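You operate a simulated robot arm through the tools that you are given. There is no shell and no other tool.

The job below is to be done with a simulated robot arm. You get a single attempt, and the scene is never put back.

Task
Put things in order on the top of the drawer table. At the end: the clear orange-banded beaker stands where the purple tub stood; the purple tub stands where the yellow pad with a handle stood; the blue brush from the top of the drawer table stands on top of the silver steel block; the yellow pad with a handle stands on top of the white square tub (marked "WHITE"); whatever was shut is shut again. Leave all else as you found it, and nothing knocked over.

The check looks at the end state, three seconds after you hand in, the way a careful person would. Anything else that was tipped, shoved, dropped, spilled or broken makes it a failure.

Robot
A 6-joint arm with a two-finger parallel gripper, fixed in place. Base frame: the origin is at the foot of the arm, x ahead of it, y to its left, z up; the work surface is at about z = 0. Units: mm, degrees, N and s.
With the tool pointing down near the work surface it reaches from about 140 to 580 mm from the base axis. Its first joint turns from -66.0 to 66.0 degrees. Payload 2.1 kg.
Tool frame: the origin (TCP) lies between the finger pads and is the grasp point; the fingertips stand 30 mm ahead of it; z points along the fingers, y is the line along which they close. The gripper opens to 94 mm. The fingers are 28 mm wide and 10 mm thick; the gripper's body (50 by 96 mm) begins 55 mm behind the TCP.
Orientation is that of the tool frame in the base frame, as a unit quaternion [x, y, z, w]. With the fingers straight down and closing along the base's y, the tool's x points along the base's -x, its y along +y and its z along -z.

Tools
- The arm moves only by the tool send_rows. Its arguments are lists of equal length, an entry for each row: "translation": the shift along the base's x, y, z in mm, a list of three; "delta_rot": the turn, a rotation vector about the base's x, y, z in degrees, a list of three; "gripper": the closure in counts, from 0 (fully open) to 255 (shut). In form: {"translation": [[dx, dy, dz], ...], "delta_rot": [[wx, wy, wz], ...], "gripper": [gripper, ...]}. A call has 1 to 20 rows; each row shifts and turns the commanded pose from where the row before left it. Each row takes 0.2 s and may step no farther than 50 mm and 8.6 degrees from the row before; otherwise, or with a gripper value out of range, the whole call is refused. A pose out of reach is approached as far as the arm can. The call stops where the force on the tool passes 40 N (or 10 N more than at its start, if that is more) or the arm is blocked; 0.2 s more then pass. Each finger travels about 72 mm/s and halts on what it meets, pressing with about 40 N; the grip force reading is that of the motor and also rises with nothing between the fingers. The clock runs only during rows and for 0.2 s after the last one: add rows that do not move to give the fingers time. The reply holds the time, the measured pose of the TCP, the force on the tool along the base axes, the opening and the grip force, in the units named above and with some noise, with the torque about the TCP (base axes, N m) and any sound that the robot's microphone picked up.
- Cameras (640 x 400 px; columns grow to the right, rows downward): "scene" is fixed at [59.8, -374.4, 483.8]; the picture's right is [0.75, -0.67, 0.00], its down [-0.38, -0.43, -0.82] and it looks along [0.54, 0.61, -0.58] (base axes); focal length 228 px, centre (320, 200). "wrist" rides on the gripper at [76, 14, -103] in the tool frame; the picture's right is [-0.18, 0.98, 0.00], its down [-0.75, -0.14, -0.64] and it looks along [-0.63, -0.12, 0.77] (tool axes); focal length 243 px, centre (320, 200). There is no depth. A picture from a camera that has moved, and an enlarged one, comes with that camera's place and axes in the base frame and with its lens.
- snapshot(camera): a new picture of that camera. The clock stands still meanwhile.
- enlarge(camera, box): a new picture of the part [left, top, right, bottom] of that camera's present view, enlarged. The clock stands still meanwhile.
- close_job(): hands the job in; it is judged then, once.

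Nothing tells you positions but the pictures and the camera data. Unless the task says otherwise, let go and move clear before handing in.

The tools are called after "Emit:" by a JSON object that holds its "name" and its "arguments". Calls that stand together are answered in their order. send_rows: Moves the arm, as the interface text tells. Its arguments: {"type":"object","properties":{"translation":{"type":"array","items":{"type":"array","items":{"type":"number"}}},"delta_rot":{"type":"array","items":{"type":"array","items":{"type":"number"}}},"gripper":{"type":"array","items":{"type":"number"}}},"required":["translation","delta_rot","gripper"]} The other tools are called the same way: snapshot (camera) takes a picture; enlarge (camera, box) takes an enlarged picture of a part of a camera's view; close_job () hands the job in.

At the start:

```text
time: 0.0
ee_pos: [377.3, 34.3, 369.2]
tcp_rot: [0.0, 1.0, -0.001, 0.0]
contact_force: [0.3, -0.1, -0.6]
torque: [-0.01, 0.0, 0.04]
opening: 94.0
gripper_force: 0.3
```

scene: 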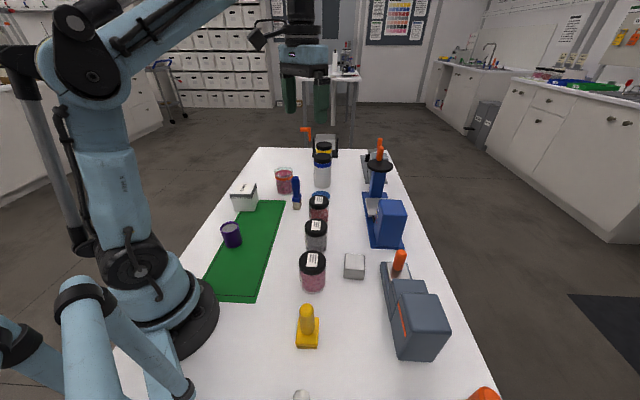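
wrist: 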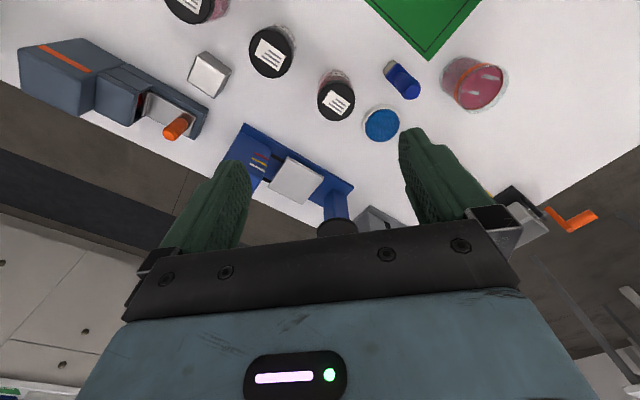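

I see a white table with jars, a purple tub, a yellow handled pad, a steel block, a blue brush, a beaker and some machines. I'll look closer before moving.

Emit:
{"name": "enlarge", "arguments": {"camera": "scene", "box": [200, 120, 360, 220]}}

Emit:
{"name": "enlarge", "arguments": {"camera": "scene", "box": [200, 200, 360, 300]}}

Emit:
{"name": "enlarge", "arguments": {"camera": "scene", "box": [300, 120, 460, 220]}}

Emit:
{"name": "enlarge", "arguments": {"camera": "scene", "box": [180, 250, 500, 400]}}

Emit:
{"name": "enlarge", "arguments": {"camera": "wrist", "box": [360, 0, 600, 150]}}

Emit:
{"name": "enlarge", "arguments": {"camera": "wrist", "box": [160, 0, 400, 150]}}

```text
4.00 times, centred on (280, 170) of scene
camera zoom: at [59.8, -374.4, 483.8], right [0.75, -0.67, 0.0], down [-0.38, -0.43, -0.82], along [0.54, 0.61, -0.58], focal length 910 px, centre (480, 320)
```

zoom: 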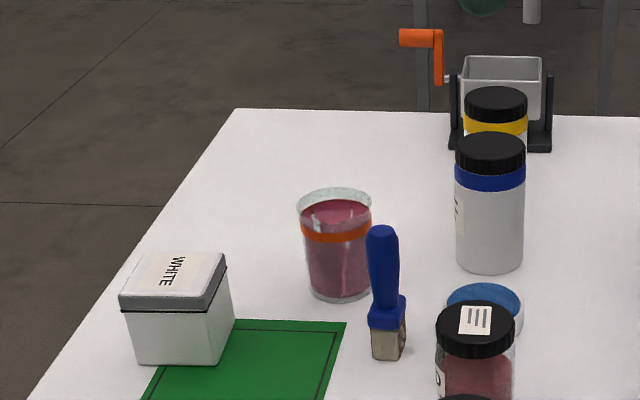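

```text
4.00 times, centred on (280, 250) of scene
camera zoom: at [59.8, -374.4, 483.8], right [0.75, -0.67, 0.0], down [-0.38, -0.43, -0.82], along [0.54, 0.61, -0.58], focal length 910 px, centre (480, 0)
```

zoom: 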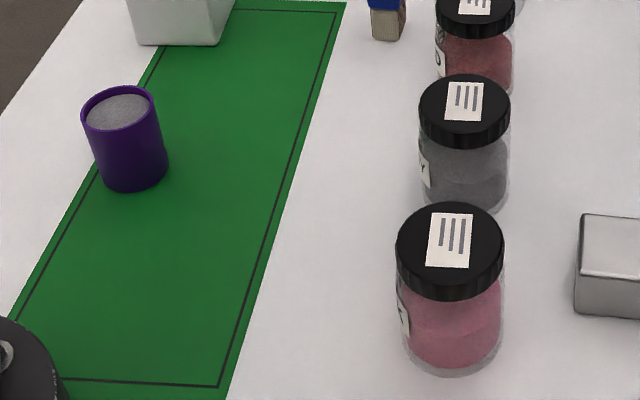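

```text
4.00 times, centred on (380, 170) of scene
camera zoom: at [59.8, -374.4, 483.8], right [0.75, -0.67, 0.0], down [-0.38, -0.43, -0.82], along [0.54, 0.61, -0.58], focal length 910 px, centre (80, 320)
```

zoom: 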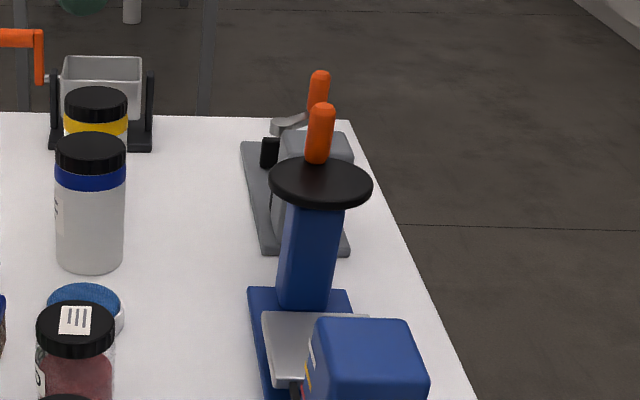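

```text
2.00 times, centred on (340, 325) of scene
camera zoom: at [59.8, -374.4, 483.8], right [0.75, -0.67, 0.0], down [-0.38, -0.43, -0.82], along [0.54, 0.61, -0.58], focal length 455 px, centre (280, -50)
```

zoom: 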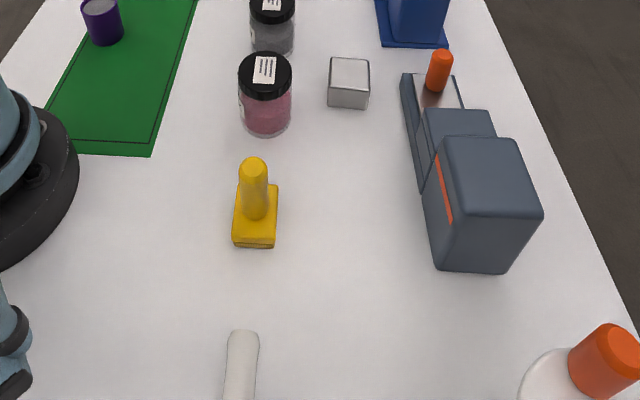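

```text
2.67 times, centred on (480, 75) of wrist
camera zoom: at [300.4, 46.9, 473.1], right [0.18, 0.98, 0.0], down [0.75, -0.14, 0.64], along [0.63, -0.12, -0.77], focal length 647 px, centre (-107, 533)
```

zoom: 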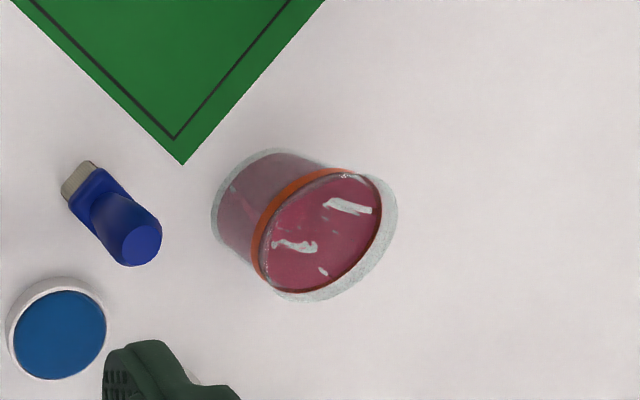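

```text
2.67 times, centred on (280, 75) of wrist
camera zoom: at [300.4, 46.9, 473.1], right [0.18, 0.98, 0.0], down [0.75, -0.14, 0.64], along [0.63, -0.12, -0.77], focal length 647 px, centre (427, 533)
```

zoom: 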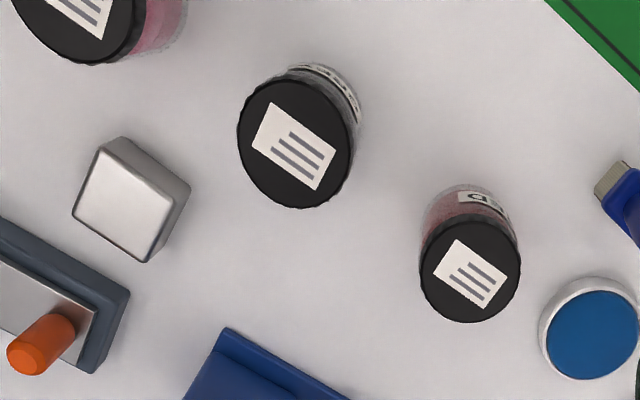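

I take the pad to be near (181, -202), the purple tub near (183, 144), the block near (369, -156), the brush near (421, 155), the beaker near (451, 272) and the white tub near (296, 289). I'll start by moving high above the pad to look at it with the wrist camera.

Emit:
{"name": "send_rows", "arguments": {"translation": [[-28, -33.7, -17], [-28, -33.7, -17], [-28, -33.7, -17], [-28, -33.7, -17], [-28, -33.7, -17], [-28, -33.7, -17], [-28, -33.7, -17], [0, 0, 0]], "delta_rot": [[0, 0, 0], [0, 0, 0], [0, 0, 0], [0, 0, 0], [0, 0, 0], [0, 0, 0], [0, 0, 0], [0, 0, 0]], "gripper": [0, 0, 0, 0, 0, 0, 0, 0]}}

Emit:
{"name": "snapshot", "arguments": {"camera": "wrist"}}

Emit:
{"name": "snapshot", "arguments": {"camera": "scene"}}

```text
time: 1.8
ee_pos: [181.4, -202.6, 251.4]
tcp_rot: [0.0, 1.0, 0.0, 0.0]
contact_force: [0.3, 0.2, 0.7]
torque: [0.0, 0.03, 0.0]
opening: 94.0
gripper_force: 0.0
```

```text
taken
camera wrist: at [105.0, -188.8, 354.2], right [0.18, 0.98, 0.0], down [0.75, -0.14, 0.64], along [0.63, -0.12, -0.77], focal length 243 px, centre (320, 200)
```

wrist: 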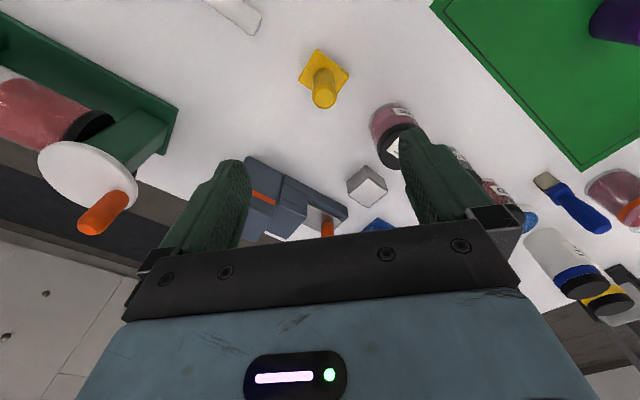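

```text
taken
```

scene: 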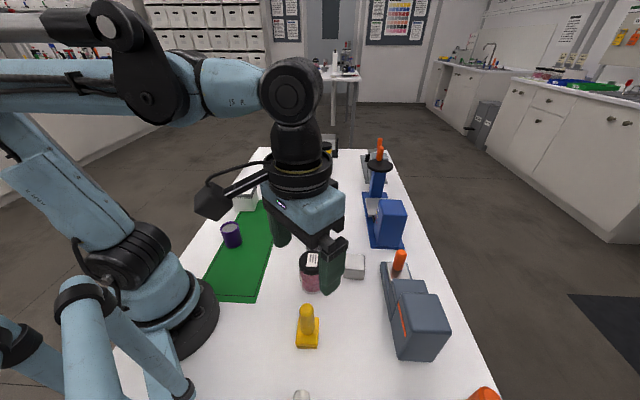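

The pad sits nearly below the gripper. I'll enlarge to find its handle, its orientation and what is around it.

Emit:
{"name": "enlarge", "arguments": {"camera": "wrist", "box": [270, 30, 382, 100]}}

Emit:
{"name": "enlarge", "arguments": {"camera": "scene", "box": [264, 290, 360, 350]}}

Emit:
{"name": "enlarge", "arguments": {"camera": "wrist", "box": [330, 140, 426, 200]}}

```text
5.71 times, centred on (326, 65) of wrist
camera zoom: at [105.0, -188.8, 354.2], right [0.18, 0.98, 0.0], down [0.75, -0.14, 0.64], along [0.63, -0.12, -0.77], focal length 1386 px, centre (286, 971)
```

zoom: 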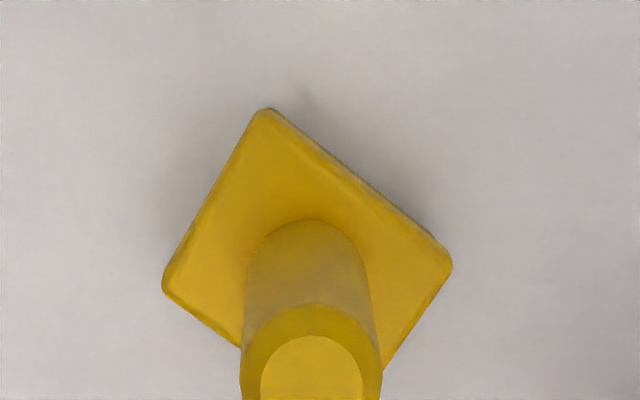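

```text
6.67 times, centred on (312, 320) of scene
camera zoom: at [59.8, -374.4, 483.8], right [0.75, -0.67, 0.0], down [-0.38, -0.43, -0.82], along [0.54, 0.61, -0.58], focal length 1517 px, centre (373, -600)
```

zoom: 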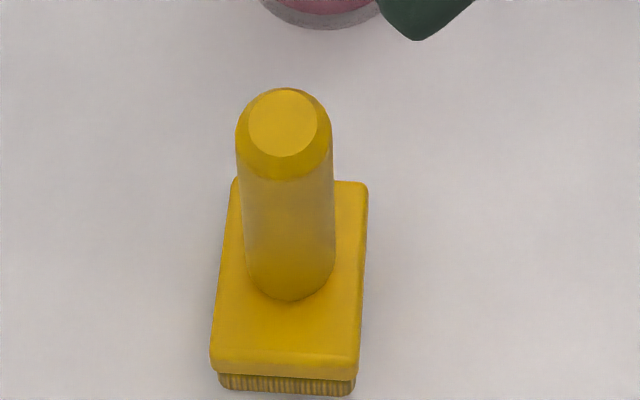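

```text
6.67 times, centred on (378, 170) of wrist
camera zoom: at [105.0, -188.8, 354.2], right [0.18, 0.98, 0.0], down [0.75, -0.14, 0.64], along [0.63, -0.12, -0.77], focal length 1618 px, centre (-67, 400)
```

zoom: 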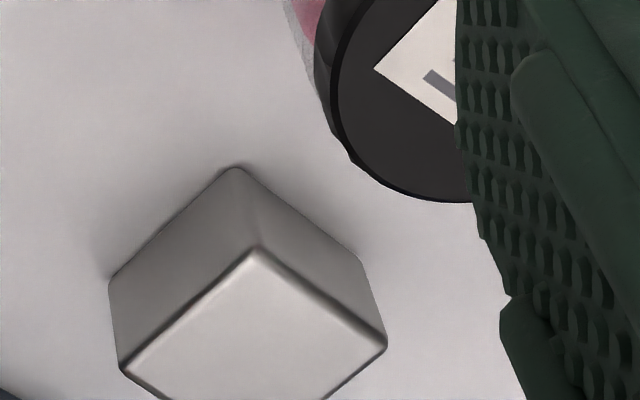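

The pad is a yellow hand brush with a round handle, centred near (183, -199) with its top at about z = 100. Its plate is about 40 by 50 mm and turned about 45°. I'll come down part way and check the alignment.

Emit:
{"name": "send_rows", "arguments": {"translation": [[2, 3, -40], [0, 0, -45], [0, 0, -10], [0, 0, 0]], "delta_rot": [[0, 0, 0], [0, 0, 0], [0, 0, 0], [0, 0, 0]], "gripper": [0, 0, 0, 0]}}

Emit:
{"name": "snapshot", "arguments": {"camera": "wrist"}}

Emit:
{"name": "snapshot", "arguments": {"camera": "scene"}}

```text
time: 2.8
ee_pos: [184.6, -199.3, 156.3]
tcp_rot: [0.0, 1.0, 0.0, 0.001]
contact_force: [-0.4, -0.5, 0.1]
torque: [0.0, -0.01, -0.02]
opening: 93.8
gripper_force: 0.0
```

```text
taken
camera wrist: at [107.3, -185.9, 258.3], right [0.18, 0.98, 0.0], down [0.75, -0.14, 0.64], along [0.63, -0.12, -0.77], focal length 243 px, centre (320, 200)
```

wrist: 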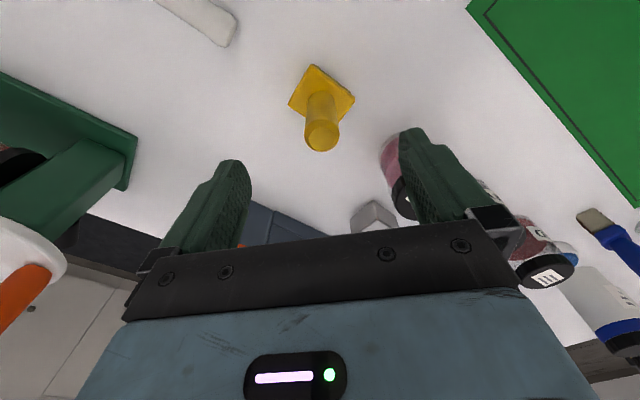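

```text
taken
```

scene: 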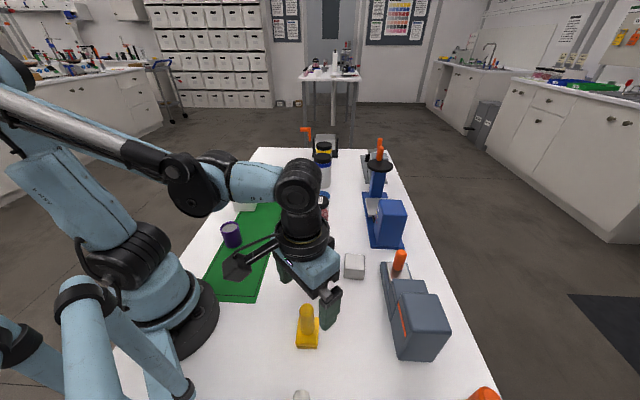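

The handle is centred between the fingers. I'll go down to z = 62 and close on it.

Emit:
{"name": "send_rows", "arguments": {"translation": [[-1, 0, -40], [0, 0, -35], [0, 0, -19], [0, 0, 0]], "delta_rot": [[0, 0, 0], [0, 0, 0], [0, 0, 0], [0, 0, 0]], "gripper": [0, 0, 0, 0]}}

Emit:
{"name": "snapshot", "arguments": {"camera": "wrist"}}

Emit:
{"name": "enlarge", "arguments": {"camera": "scene", "box": [224, 230, 416, 350]}}

```text
time: 3.8
ee_pos: [183.1, -200.3, 62.6]
tcp_rot: [0.0, 1.0, 0.001, 0.0]
contact_force: [-0.3, 0.1, -0.9]
torque: [0.03, 0.02, -0.02]
opening: 93.8
gripper_force: 0.0
```

```text
taken
camera wrist: at [105.7, -186.8, 164.9], right [0.18, 0.98, 0.0], down [0.75, -0.14, 0.64], along [0.63, -0.12, -0.77], focal length 243 px, centre (320, 200)
```

wrist: 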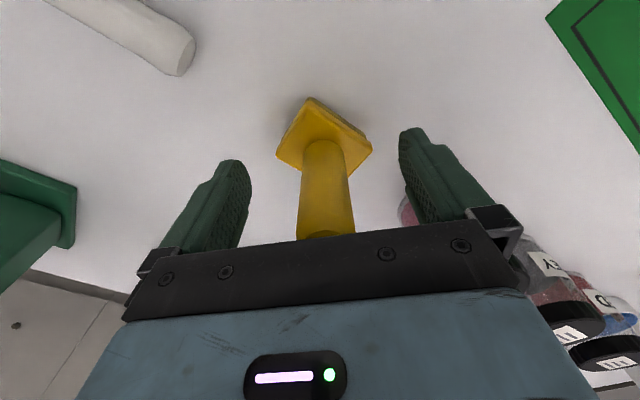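

```text
3.33 times, centred on (320, 290) of scene
camera zoom: at [59.8, -374.4, 483.8], right [0.75, -0.67, 0.0], down [-0.38, -0.43, -0.82], along [0.54, 0.61, -0.58], focal length 759 px, centre (320, -100)
```

zoom: 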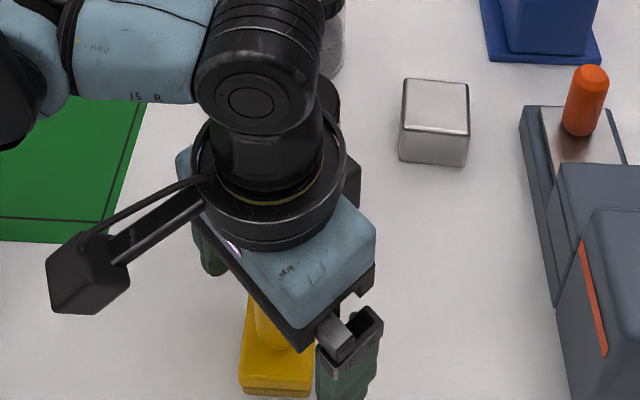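

The handle is between the finger pads and nothing touches. I'll close now.

Emit:
{"name": "send_rows", "arguments": {"translation": [[0, 0, 0], [0, 0, 0], [0, 0, 0], [0, 0, 0], [0, 0, 0], [0, 0, 0]], "delta_rot": [[0, 0, 0], [0, 0, 0], [0, 0, 0], [0, 0, 0], [0, 0, 0], [0, 0, 0]], "gripper": [100, 160, 200, 255, 255, 255]}}

Emit:
{"name": "snapshot", "arguments": {"camera": "wrist"}}

```text
time: 5.2
ee_pos: [183.8, -200.3, 62.8]
tcp_rot: [0.0, 1.0, 0.0, 0.0]
contact_force: [-0.8, 0.5, 0.0]
torque: [0.05, 0.01, -0.06]
opening: 24.4
gripper_force: 40.4
```

```text
taken
camera wrist: at [105.8, -186.8, 165.2], right [0.18, 0.98, 0.0], down [0.75, -0.14, 0.64], along [0.63, -0.12, -0.77], focal length 243 px, centre (320, 200)
```

wrist: 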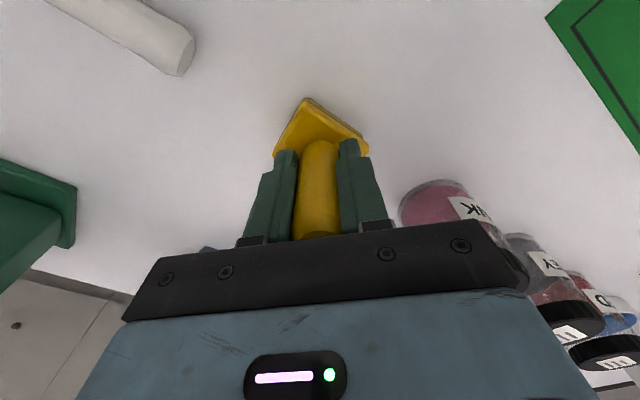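

The pad is gripped with 24 mm between the fingers. I'll lift it straight up and check the grip.

Emit:
{"name": "send_rows", "arguments": {"translation": [[0, 0, 10], [0, 0, 20], [0, 0, 30], [0, 0, 35], [0, 0, 35], [0, 0, 35], [0, 0, 35], [0, 0, 0]], "delta_rot": [[0, 0, 0], [0, 0, 0], [0, 0, 0], [0, 0, 0], [0, 0, 0], [0, 0, 0], [0, 0, 0], [0, 0, 0]], "gripper": [255, 255, 255, 255, 255, 255, 255, 255]}}

Emit:
{"name": "snapshot", "arguments": {"camera": "wrist"}}

Emit:
{"name": "snapshot", "arguments": {"camera": "scene"}}

```text
time: 7.0
ee_pos: [182.0, -200.3, 262.1]
tcp_rot: [0.001, 1.0, 0.0, 0.0]
contact_force: [-0.4, 0.2, -0.6]
torque: [0.0, 0.0, 0.01]
opening: 24.4
gripper_force: 40.4
```

```text
taken
camera wrist: at [104.6, -186.9, 365.1], right [0.18, 0.98, 0.0], down [0.75, -0.14, 0.64], along [0.63, -0.12, -0.77], focal length 243 px, centre (320, 200)
```

wrist: 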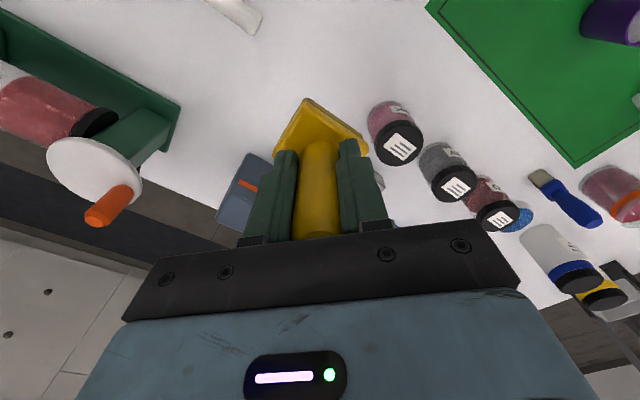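

```text
taken
```

scene: 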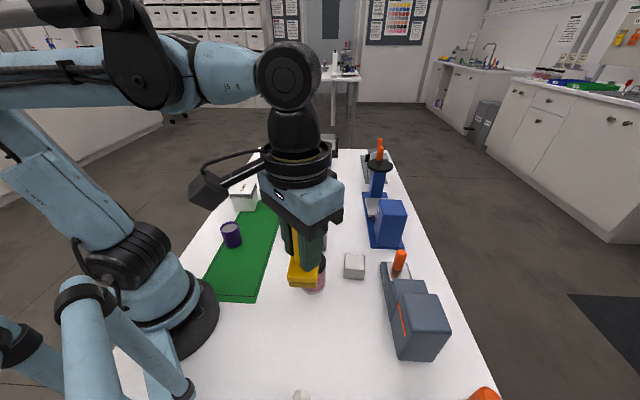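

The pad is held firmly and still upright. I'll carry it across to near the white tub and look.

Emit:
{"name": "send_rows", "arguments": {"translation": [[4, 20, 0], [7, 35, 0], [7, 35, 0], [7, 35, 0], [7, 35, 0], [7, 35, 0], [7, 35, 0], [7, 35, 0], [7, 35, 0], [7, 35, 0], [7, 35, 0], [7, 35, 0], [7, 35, 0], [7, 35, 0], [4, 15, 0], [0, 0, 0]], "delta_rot": [[0, 0, 0], [0, 0, 0], [0, 0, 0], [0, 0, 0], [0, 0, 0], [0, 0, 0], [0, 0, 0], [0, 0, 0], [0, 0, 0], [0, 0, 0], [0, 0, 0], [0, 0, 0], [0, 0, 0], [0, 0, 0], [0, 0, 0], [0, 0, 0]], "gripper": [255, 255, 255, 255, 255, 255, 255, 255, 255, 255, 255, 255, 255, 255, 255, 255]}}

Emit:
{"name": "snapshot", "arguments": {"camera": "wrist"}}

Emit:
{"name": "snapshot", "arguments": {"camera": "scene"}}

```text
time: 10.4
ee_pos: [280.6, 290.0, 264.1]
tcp_rot: [0.0, 1.0, 0.0, 0.0]
contact_force: [-0.2, 0.1, 0.0]
torque: [-0.01, 0.0, 0.0]
opening: 24.5
gripper_force: 40.3
```

```text
taken
camera wrist: at [203.7, 304.6, 365.7], right [0.18, 0.98, 0.0], down [0.75, -0.14, 0.64], along [0.63, -0.12, -0.77], focal length 243 px, centre (320, 200)
```

wrist: 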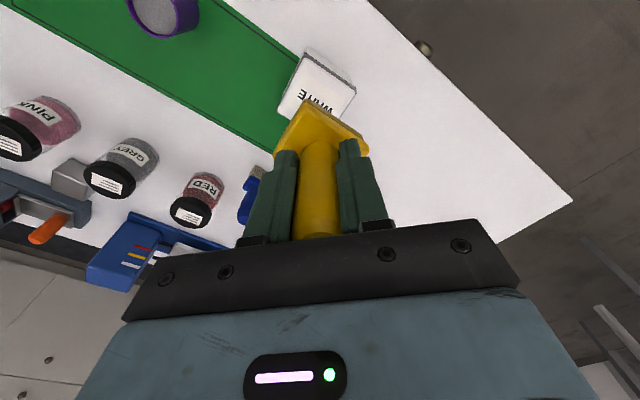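

```text
taken
```

scene: 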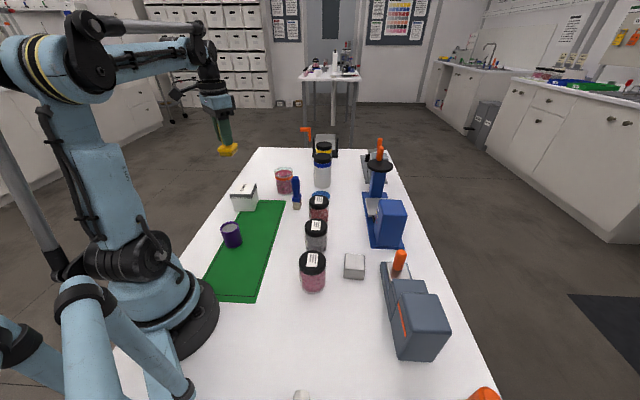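

The white tub is partly behind the pad. I'll enlarge it, and also back off a little to see the whole lid.

Emit:
{"name": "enlarge", "arguments": {"camera": "wrist", "box": [256, 30, 384, 110]}}

Emit:
{"name": "send_rows", "arguments": {"translation": [[0, -30, 0], [0, -30, 0], [0, -25, 0], [0, 0, 0]], "delta_rot": [[0, 0, 0], [0, 0, 0], [0, 0, 0], [0, 0, 0]], "gripper": [255, 255, 255, 255]}}

Emit:
{"name": "snapshot", "arguments": {"camera": "wrist"}}

Emit:
{"name": "enlarge", "arguments": {"camera": "wrist", "box": [340, 30, 484, 120]}}

Emit:
{"name": "enlarge", "arguments": {"camera": "wrist", "box": [180, 0, 308, 80]}}

```text
5.00 times, centred on (320, 70) of wrist
camera zoom: at [203.7, 304.6, 365.7], right [0.18, 0.98, 0.0], down [0.75, -0.14, 0.64], along [0.63, -0.12, -0.77], focal length 1213 px, centre (320, 850)
```

zoom: 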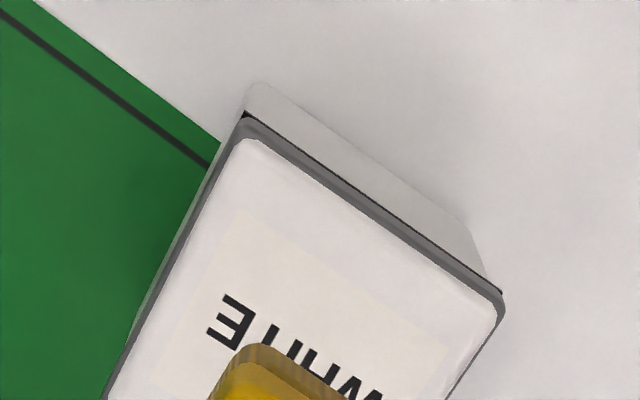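

```text
time: 11.4
ee_pos: [282.3, 203.3, 264.8]
tcp_rot: [0.0, 1.0, 0.0, 0.0]
contact_force: [0.1, -0.1, -0.3]
torque: [0.0, -0.01, -0.01]
opening: 24.4
gripper_force: 40.1
```

```text
taken
camera wrist: at [205.5, 217.0, 366.6], right [0.18, 0.98, 0.0], down [0.75, -0.14, 0.64], along [0.63, -0.12, -0.77], focal length 243 px, centre (320, 200)
```

wrist: 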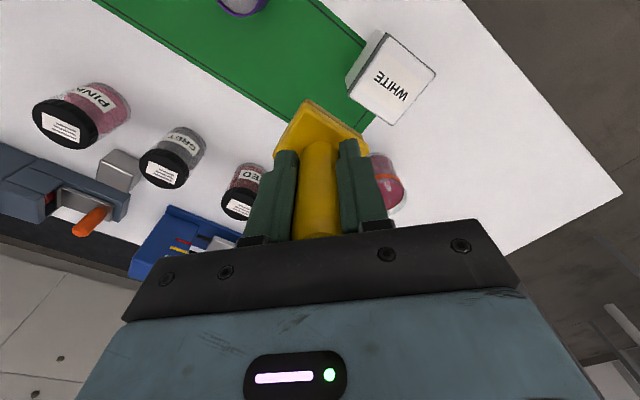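

```text
4.44 times, centred on (412, 75) of wrist
camera zoom: at [205.5, 217.0, 366.6], right [0.18, 0.98, 0.0], down [0.75, -0.14, 0.64], along [0.63, -0.12, -0.77], focal length 1078 px, centre (-89, 756)
```

zoom: 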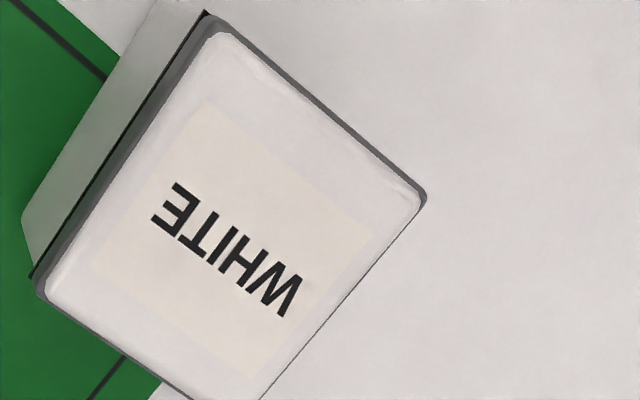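

```text
5.00 times, centred on (244, 40) of wrist
camera zoom: at [205.5, 217.0, 366.6], right [0.18, 0.98, 0.0], down [0.75, -0.14, 0.64], along [0.63, -0.12, -0.77], focal length 1213 px, centre (700, 1000)
```

zoom: 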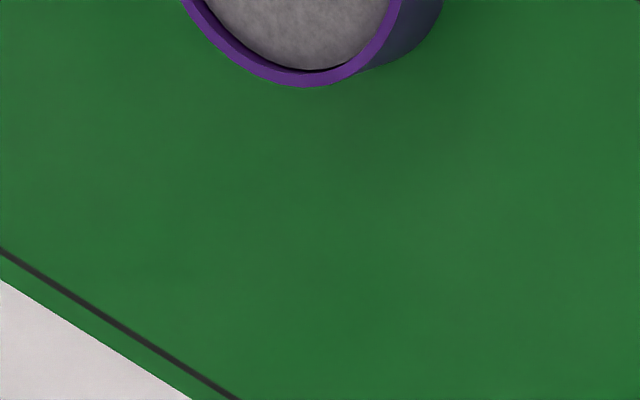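

The white tub's lid is a square of about 68 mm, centred near (296, 283) at about z = 69, and turned about 47°, much like the pad. I'll move above it and come down part way.

Emit:
{"name": "send_rows", "arguments": {"translation": [[4, 25, 0], [5, 30, 0], [4.7, 25.2, 0], [0, 0, -30], [0, 0, -35], [0, 0, -30], [0, 0, -10], [0, 0, 0]], "delta_rot": [[0, 0, 0], [0, 0, 0], [0, 0, 0], [0, 0, 0], [0, 0, 0], [0, 0, 0], [0, 0, 0], [0, 0, 0]], "gripper": [255, 255, 255, 255, 255, 255, 255, 255]}}

Emit:
{"name": "enlarge", "arguments": {"camera": "wrist", "box": [224, 50, 416, 170]}}

Emit:
{"name": "enlarge", "arguments": {"camera": "scene", "box": [192, 130, 320, 210]}}

```text
time: 13.2
ee_pos: [294.3, 284.6, 157.5]
tcp_rot: [0.0, 1.0, 0.0, 0.0]
contact_force: [1.0, -0.4, -0.7]
torque: [0.02, -0.03, 0.0]
opening: 24.3
gripper_force: 40.0
```

```text
3.33 times, centred on (320, 110) of wrist
camera zoom: at [217.7, 298.4, 259.6], right [0.18, 0.98, 0.0], down [0.75, -0.14, 0.64], along [0.63, -0.12, -0.77], focal length 809 px, centre (320, 500)
```

zoom: 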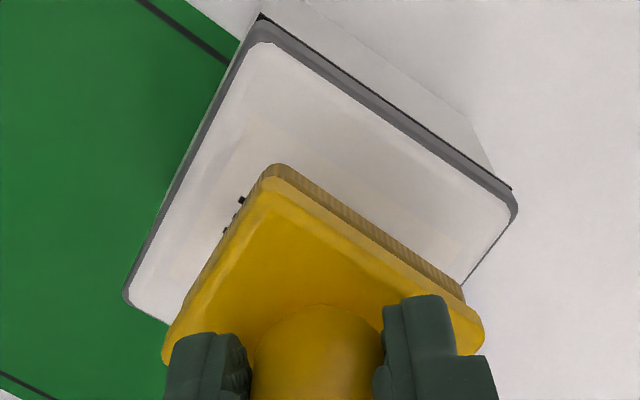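

```text
5.00 times, centred on (256, 170) of scene
camera zoom: at [59.8, -374.4, 483.8], right [0.75, -0.67, 0.0], down [-0.38, -0.43, -0.82], along [0.54, 0.61, -0.58], focal length 1138 px, centre (640, 350)
```

zoom: 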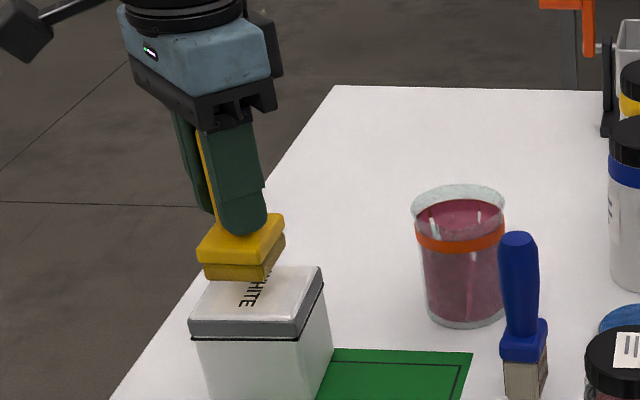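

The pad is above the lid, roughly centred. I'll nudge it slightly toward -y and come down slowly, watching the force.

Emit:
{"name": "send_rows", "arguments": {"translation": [[1, -2.5, -5], [0, 0, -6], [0, 0, -5], [0, 0, 0]], "delta_rot": [[0, 0, 0], [0, 0, 0], [0, 0, 0], [0, 0, 0]], "gripper": [255, 255, 255, 255]}}

Emit:
{"name": "enlarge", "arguments": {"camera": "scene", "box": [208, 150, 288, 200]}}

Emit:
{"name": "enlarge", "arguments": {"camera": "wrist", "box": [224, 50, 416, 170]}}

```text
time: 14.2
ee_pos: [296.2, 283.2, 142.7]
tcp_rot: [0.0, 1.0, 0.0, 0.0]
contact_force: [-0.1, 0.5, -0.5]
torque: [-0.02, -0.02, 0.03]
opening: 24.5
gripper_force: 39.8
```

```text
8.00 times, centred on (248, 175) of scene
camera zoom: at [59.8, -374.4, 483.8], right [0.75, -0.67, 0.0], down [-0.38, -0.43, -0.82], along [0.54, 0.61, -0.58], focal length 1821 px, centre (896, 400)
```

zoom: 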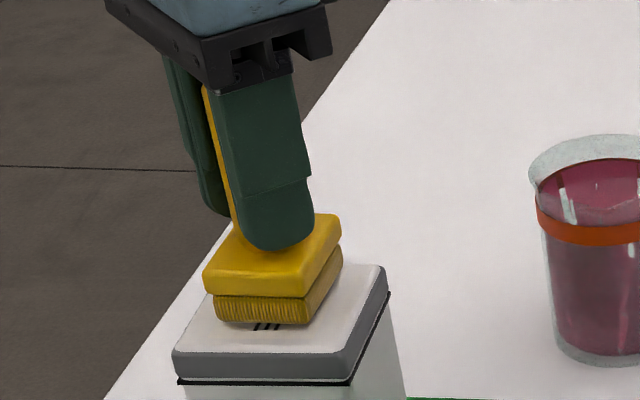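

```text
3.33 times, centred on (320, 110) of wrist
camera zoom: at [220.0, 296.1, 244.1], right [0.18, 0.98, 0.0], down [0.75, -0.14, 0.64], along [0.63, -0.12, -0.77], focal length 809 px, centre (320, 500)
```

zoom: 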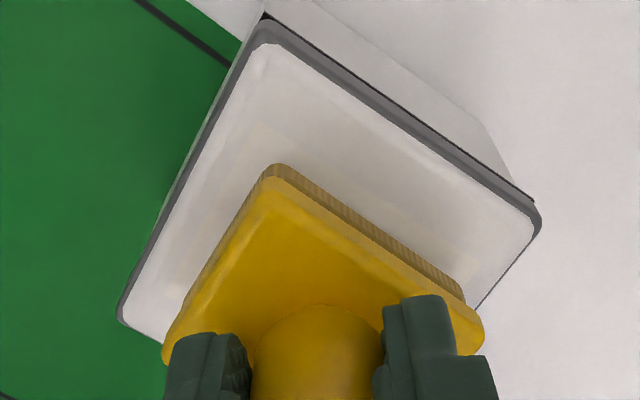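

The pad now looks well centred over the lid with about 8 to 10 mm to go. I'll lower it in small steps.

Emit:
{"name": "send_rows", "arguments": {"translation": [[0, 0, -2], [0, 0, -2], [0, 0, -2], [0, 0, 0]], "delta_rot": [[0, 0, 0], [0, 0, 0], [0, 0, 0], [0, 0, 0]], "gripper": [255, 255, 255, 255]}}

Emit:
{"name": "enlarge", "arguments": {"camera": "scene", "box": [208, 150, 288, 200]}}

```text
time: 15.2
ee_pos: [297.2, 283.7, 138.0]
tcp_rot: [0.0, 1.0, 0.0, 0.001]
contact_force: [0.7, -1.9, 32.9]
torque: [-0.17, -0.14, 0.0]
opening: 24.6
gripper_force: 40.3
```

```text
8.00 times, centred on (248, 175) of scene
camera zoom: at [59.7, -374.5, 483.7], right [0.75, -0.67, 0.0], down [-0.38, -0.43, -0.82], along [0.54, 0.61, -0.58], focal length 1821 px, centre (896, 400)
```

zoom: 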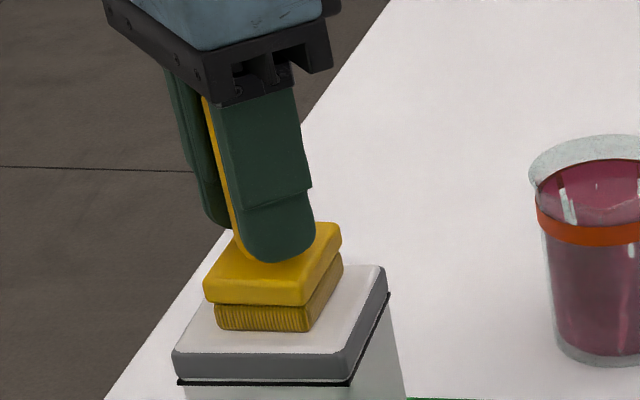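

Contact is made, with the pad pressing on the lid at 33 N. I'll ease up slightly to relieve the force before letting go.

Emit:
{"name": "send_rows", "arguments": {"translation": [[0, 0, 0.7], [0, 0, 0]], "delta_rot": [[0, 0, 0], [0, 0, 0]], "gripper": [255, 255]}}

```text
time: 15.8
ee_pos: [295.3, 283.5, 136.5]
tcp_rot: [0.0, 1.0, 0.001, 0.0]
contact_force: [0.8, -3.5, 28.8]
torque: [-0.16, -0.12, 0.01]
opening: 24.4
gripper_force: 39.9
```

Emit:
{"name": "send_rows", "arguments": {"translation": [[0, 0, 1], [0, 0, 1], [0, 0, 0]], "delta_rot": [[0, 0, 0], [0, 0, 0], [0, 0, 0]], "gripper": [255, 255, 255]}}

```text
time: 16.6
ee_pos: [296.3, 282.9, 138.5]
tcp_rot: [0.0, 1.0, -0.001, 0.001]
contact_force: [-0.2, -0.3, -1.0]
torque: [0.04, 0.03, 0.02]
opening: 24.1
gripper_force: 40.2
```

Emit:
{"name": "send_rows", "arguments": {"translation": [[0, 0, -0.8], [0, 0, 0]], "delta_rot": [[0, 0, 0], [0, 0, 0]], "gripper": [255, 255]}}

```text
time: 17.2
ee_pos: [296.9, 283.2, 138.4]
tcp_rot: [0.0, 1.0, 0.0, 0.001]
contact_force: [-0.9, 0.1, 0.0]
torque: [0.0, 0.01, 0.0]
opening: 24.4
gripper_force: 39.9
```

The pad is now hardly above the lid, less than a millimetre. I'll open the fingers gently and then rise straight up.

Emit:
{"name": "send_rows", "arguments": {"translation": [[0, 0, -0.4], [0, 0, 0], [0, 0, 0], [0, 0, 0], [0, 0, 0], [0, 0, 0]], "delta_rot": [[0, 0, 0], [0, 0, 0], [0, 0, 0], [0, 0, 0], [0, 0, 0], [0, 0, 0]], "gripper": [255, 180, 150, 100, 50, 0]}}

Emit:
{"name": "enlarge", "arguments": {"camera": "scene", "box": [208, 150, 288, 200]}}

Emit:
{"name": "snapshot", "arguments": {"camera": "wrist"}}

```text
time: 18.6
ee_pos: [297.1, 283.7, 138.9]
tcp_rot: [-0.001, 1.0, -0.001, 0.0]
contact_force: [0.1, -0.3, 0.0]
torque: [0.02, 0.03, -0.01]
opening: 93.8
gripper_force: 0.1
```

```text
8.00 times, centred on (248, 175) of scene
camera zoom: at [59.8, -374.4, 483.8], right [0.75, -0.67, 0.0], down [-0.38, -0.43, -0.82], along [0.54, 0.61, -0.58], focal length 1821 px, centre (896, 400)
```

zoom: 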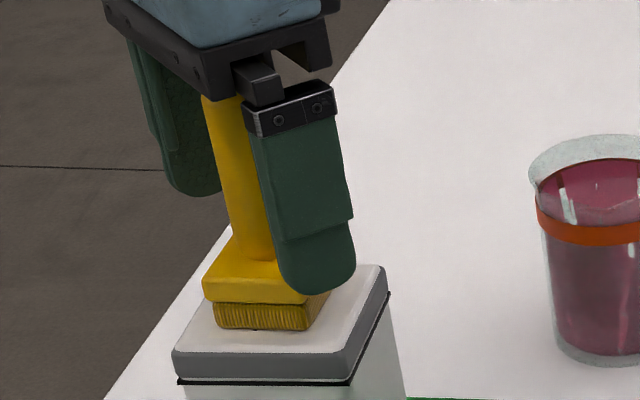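

```text
taken
camera wrist: at [219.4, 297.0, 239.4], right [0.18, 0.98, 0.0], down [0.75, -0.14, 0.64], along [0.63, -0.12, -0.77], focal length 243 px, centre (320, 200)
```

wrist: 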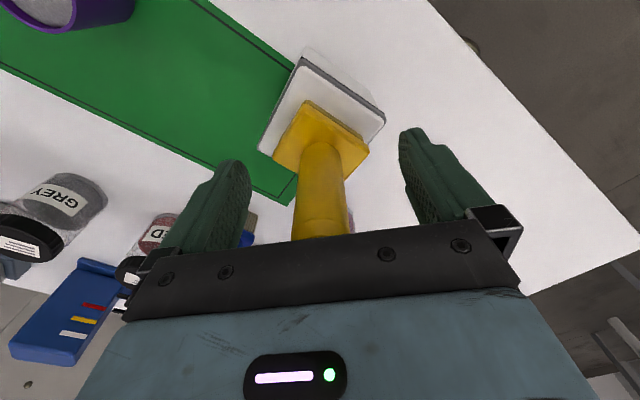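

The pad stands on the white tub. I'll rise straight up and move over the purple tub.

Emit:
{"name": "send_rows", "arguments": {"translation": [[0, 0, 15], [0, 0, 30], [0, 0, 40], [0, 0, 40], [-15, -20, 0], [-32, -40, 0], [-32, -40, 0], [-34, -39, 0], [0, 0, 0]], "delta_rot": [[0, 0, 0], [0, 0, 0], [0, 0, 0], [0, 0, 0], [0, 0, 0], [0, 0, 0], [0, 0, 0], [0, 0, 0], [0, 0, 0]], "gripper": [0, 0, 0, 0, 0, 0, 0, 0, 0]}}

Emit:
{"name": "snapshot", "arguments": {"camera": "wrist"}}

Emit:
{"name": "enlarge", "arguments": {"camera": "scene", "box": [208, 150, 288, 200]}}

Emit:
{"name": "snapshot", "arguments": {"camera": "scene"}}

```text
refused: row 6 steps farther than a row can; nothing moved
```

```text
taken
camera wrist: at [219.4, 297.0, 239.4], right [0.18, 0.98, 0.0], down [0.75, -0.14, 0.64], along [0.63, -0.12, -0.77], focal length 243 px, centre (320, 200)
```

wrist: 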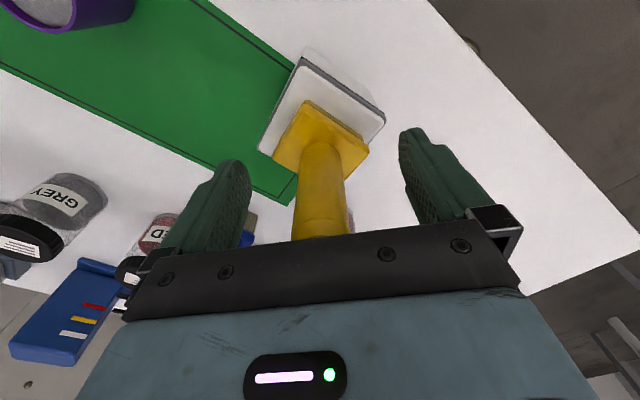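

```text
8.00 times, centred on (248, 175) of scene
camera zoom: at [59.8, -374.4, 483.8], right [0.75, -0.67, 0.0], down [-0.38, -0.43, -0.82], along [0.54, 0.61, -0.58], focal length 1821 px, centre (896, 400)
```

zoom: 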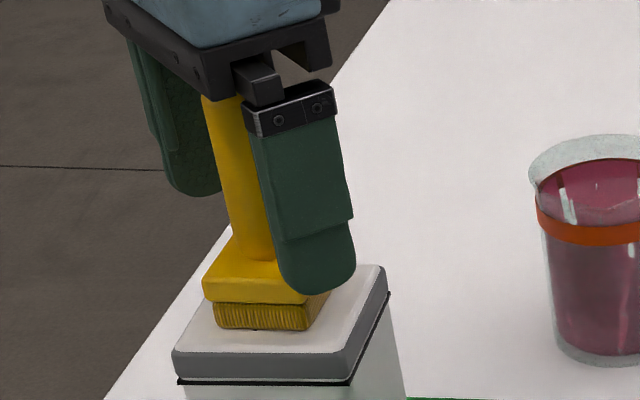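

```text
taken
```

scene: 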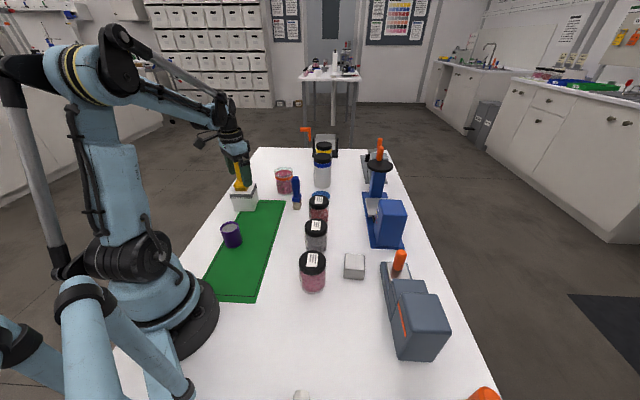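

That call was refused because one step was too long, and nothing moved. The pad still stands on the lid, so I'll send the same move with shorter steps.

Emit:
{"name": "send_rows", "arguments": {"translation": [[0, 0, 15], [0, 0, 30], [0, 0, 40], [0, 0, 40], [-15, -20, 0], [-25, -30, 0], [-25, -30, 0], [-25, -30, 0], [-23, -29, 0], [0, 0, 0]], "delta_rot": [[0, 0, 0], [0, 0, 0], [0, 0, 0], [0, 0, 0], [0, 0, 0], [0, 0, 0], [0, 0, 0], [0, 0, 0], [0, 0, 0], [0, 0, 0]], "gripper": [0, 0, 0, 0, 0, 0, 0, 0, 0, 0]}}

Emit:
{"name": "snapshot", "arguments": {"camera": "wrist"}}

Emit:
{"name": "snapshot", "arguments": {"camera": "scene"}}

Emit:
{"name": "enlarge", "arguments": {"camera": "wrist", "box": [256, 30, 384, 110]}}

Emit:
{"name": "enlarge", "arguments": {"camera": "scene", "box": [192, 150, 320, 230]}}

```text
time: 20.8
ee_pos: [182.5, 145.0, 263.6]
tcp_rot: [0.0, 1.0, 0.0, 0.0]
contact_force: [-0.1, 0.1, -0.1]
torque: [0.0, 0.03, 0.04]
opening: 93.9
gripper_force: 0.0
```

```text
taken
camera wrist: at [105.4, 157.8, 364.3], right [0.18, 0.98, 0.0], down [0.75, -0.14, 0.64], along [0.63, -0.12, -0.77], focal length 243 px, centre (320, 200)
```

wrist: 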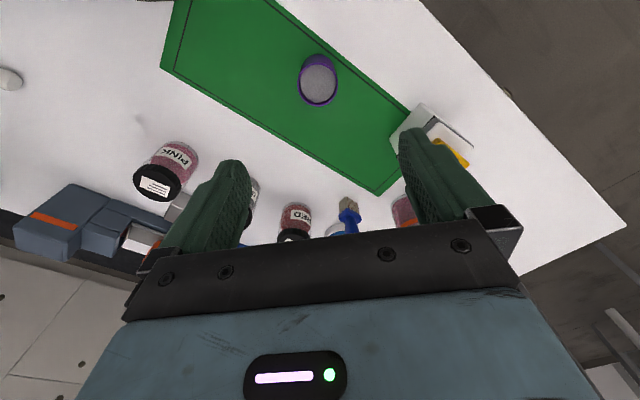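

```text
taken
```

scene: 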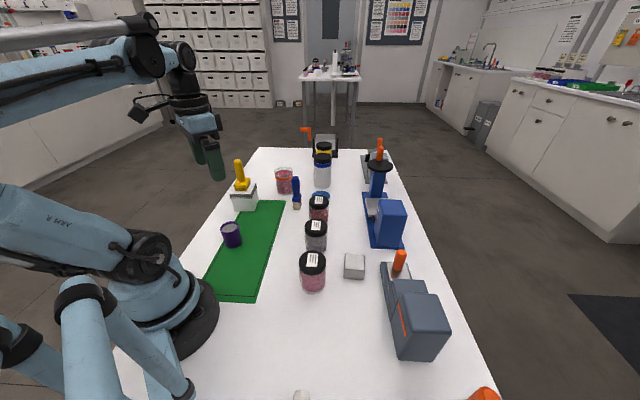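

```text
5.00 times, centred on (320, 70) of wrist
camera zoom: at [105.4, 157.8, 364.3], right [0.18, 0.98, 0.0], down [0.75, -0.14, 0.64], along [0.63, -0.12, -0.77], focal length 1213 px, centre (320, 850)
```

zoom: 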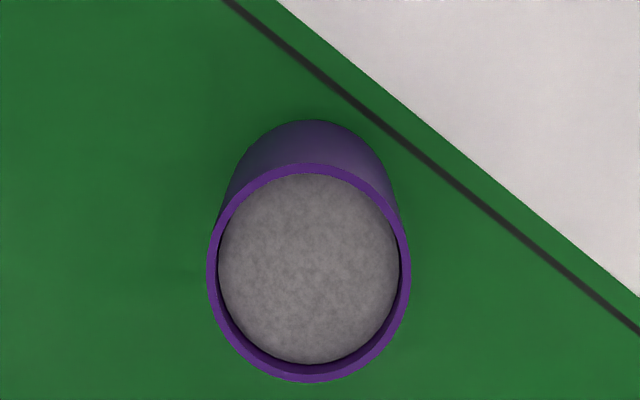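

```text
5.00 times, centred on (256, 190) of scene
camera zoom: at [59.8, -374.4, 483.8], right [0.75, -0.67, 0.0], down [-0.38, -0.43, -0.82], along [0.54, 0.61, -0.58], focal length 1138 px, centre (640, 250)
```

zoom: 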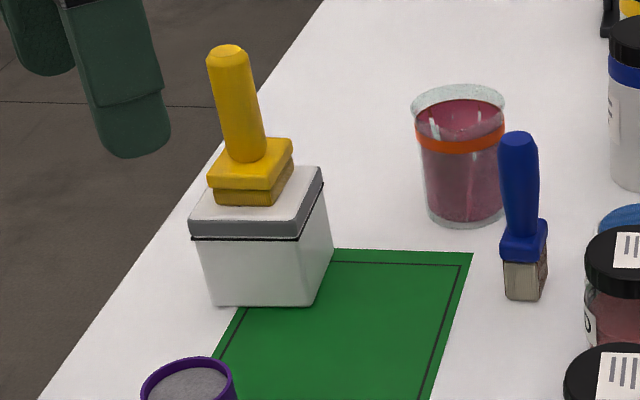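

The pad stands squarely on the white tub. The purple tub is open, full of grey powder, and centred near (183.5, 141). I'll come down part way over it and check.

Emit:
{"name": "send_rows", "arguments": {"translation": [[1, -3.5, -30], [0, 0, -45], [0, 0, -45], [0, 0, -20], [0, 0, 0]], "delta_rot": [[0, 0, 0], [0, 0, 0], [0, 0, 0], [0, 0, 0], [0, 0, 0]], "gripper": [0, 0, 0, 0, 0]}}

Emit:
{"name": "snapshot", "arguments": {"camera": "wrist"}}

Emit:
{"name": "enlarge", "arguments": {"camera": "scene", "box": [160, 170, 320, 270]}}

```text
time: 22.0
ee_pos: [184.5, 140.7, 123.9]
tcp_rot: [0.0, 1.0, 0.0, 0.0]
contact_force: [-0.3, -0.2, 0.5]
torque: [0.03, -0.03, 0.0]
opening: 94.1
gripper_force: 0.0
```

```text
taken
camera wrist: at [108.2, 155.4, 225.8], right [0.18, 0.98, 0.0], down [0.75, -0.14, 0.64], along [0.63, -0.12, -0.77], focal length 243 px, centre (320, 200)
```

wrist: 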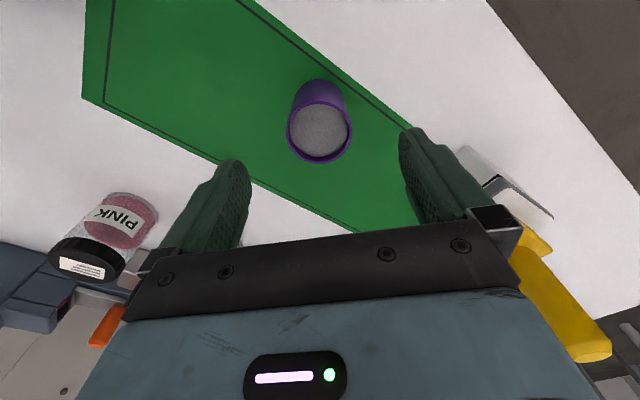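

```text
4.00 times, centred on (240, 220) of scene
camera zoom: at [59.8, -374.4, 483.8], right [0.75, -0.67, 0.0], down [-0.38, -0.43, -0.82], along [0.54, 0.61, -0.58], focal length 910 px, centre (640, 120)
```

zoom: 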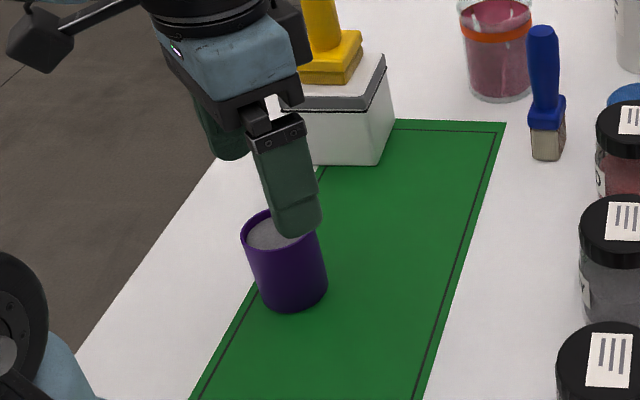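

Emit:
{"name": "enlarge", "arguments": {"camera": "wrist", "box": [256, 70, 384, 150]}}

Emit:
{"name": "enlarge", "arguments": {"camera": "wrist", "box": [256, 100, 384, 180]}}

```text
5.00 times, centred on (320, 110) of wrist
camera zoom: at [108.2, 155.4, 225.8], right [0.18, 0.98, 0.0], down [0.75, -0.14, 0.64], along [0.63, -0.12, -0.77], focal length 1213 px, centre (320, 650)
```

zoom: 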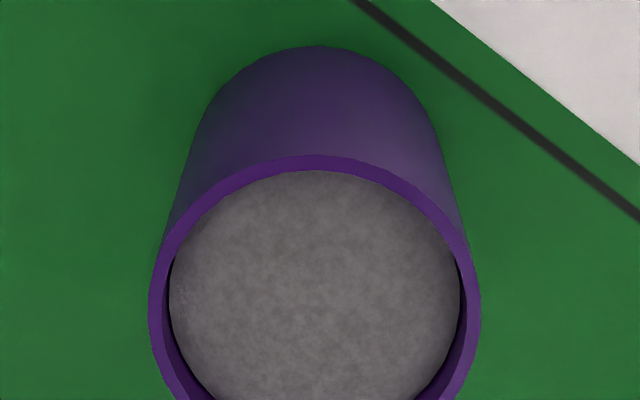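

```text
5.00 times, centred on (320, 140) of wrist
camera zoom: at [108.2, 155.4, 225.8], right [0.18, 0.98, 0.0], down [0.75, -0.14, 0.64], along [0.63, -0.12, -0.77], focal length 1213 px, centre (320, 500)
```

zoom: 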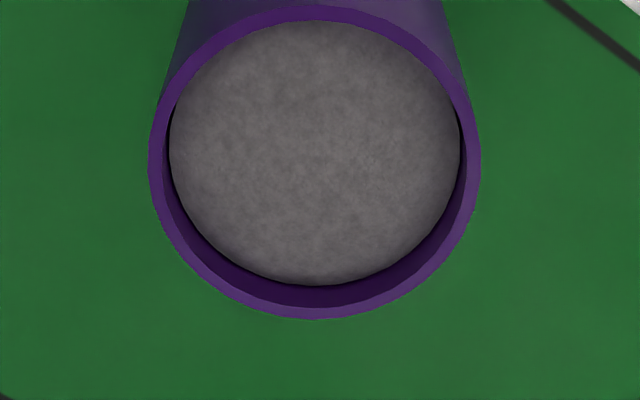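

The tub's centre comes out at about (184, 141), with a diameter of 47.5 and a height of about 61. The gripper is already centred over it. I'll go down to z = 37 and close gently.

Emit:
{"name": "send_rows", "arguments": {"translation": [[-0.5, 0.3, -30], [0, 0, -30], [0, 0, -20], [0, 0, -7], [0, 0, 0]], "delta_rot": [[0, 0, 0], [0, 0, 0], [0, 0, 0], [0, 0, 0], [0, 0, 0]], "gripper": [0, 0, 0, 0, 0]}}

Emit:
{"name": "snapshot", "arguments": {"camera": "wrist"}}

```text
time: 23.2
ee_pos: [183.1, 141.1, 35.9]
tcp_rot: [0.0, 1.0, 0.0, 0.0]
contact_force: [-1.1, 0.7, -0.6]
torque: [0.01, -0.03, -0.01]
opening: 93.7
gripper_force: 0.1
```

```text
taken
camera wrist: at [106.1, 154.4, 137.6], right [0.18, 0.98, 0.0], down [0.75, -0.14, 0.64], along [0.63, -0.12, -0.77], focal length 243 px, centre (320, 200)
```

wrist: 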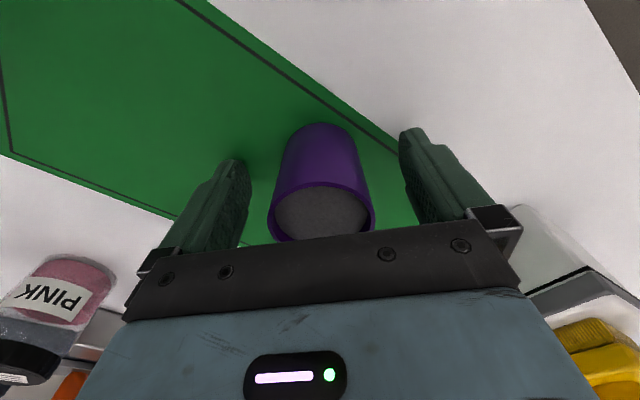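

The tub sits between the fingers. I'll close slowly.

Emit:
{"name": "send_rows", "arguments": {"translation": [[0, 0, 0], [0, 0, 0], [0, 0, 0], [0, 0, 0], [0, 0, 0], [0, 0, 0], [0, 0, 0], [0, 0, 0], [0, 0, 0]], "delta_rot": [[0, 0, 0], [0, 0, 0], [0, 0, 0], [0, 0, 0], [0, 0, 0], [0, 0, 0], [0, 0, 0], [0, 0, 0], [0, 0, 0]], "gripper": [50, 90, 105, 115, 122, 130, 140, 160, 160]}}

Emit:
{"name": "snapshot", "arguments": {"camera": "wrist"}}

```text
time: 25.2
ee_pos: [183.2, 140.8, 35.6]
tcp_rot: [0.0, 1.0, 0.0, 0.0]
contact_force: [-1.0, 0.6, 0.6]
torque: [-0.02, 0.01, 0.03]
opening: 46.3
gripper_force: 40.0
```

```text
taken
camera wrist: at [106.2, 154.5, 137.8], right [0.18, 0.98, 0.0], down [0.75, -0.14, 0.64], along [0.63, -0.12, -0.77], focal length 243 px, centre (320, 200)
```

wrist: 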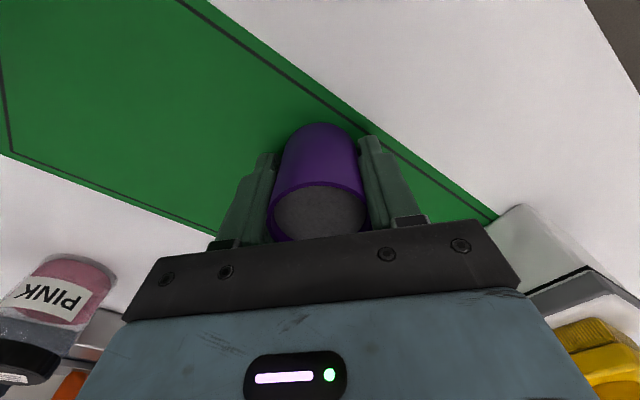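

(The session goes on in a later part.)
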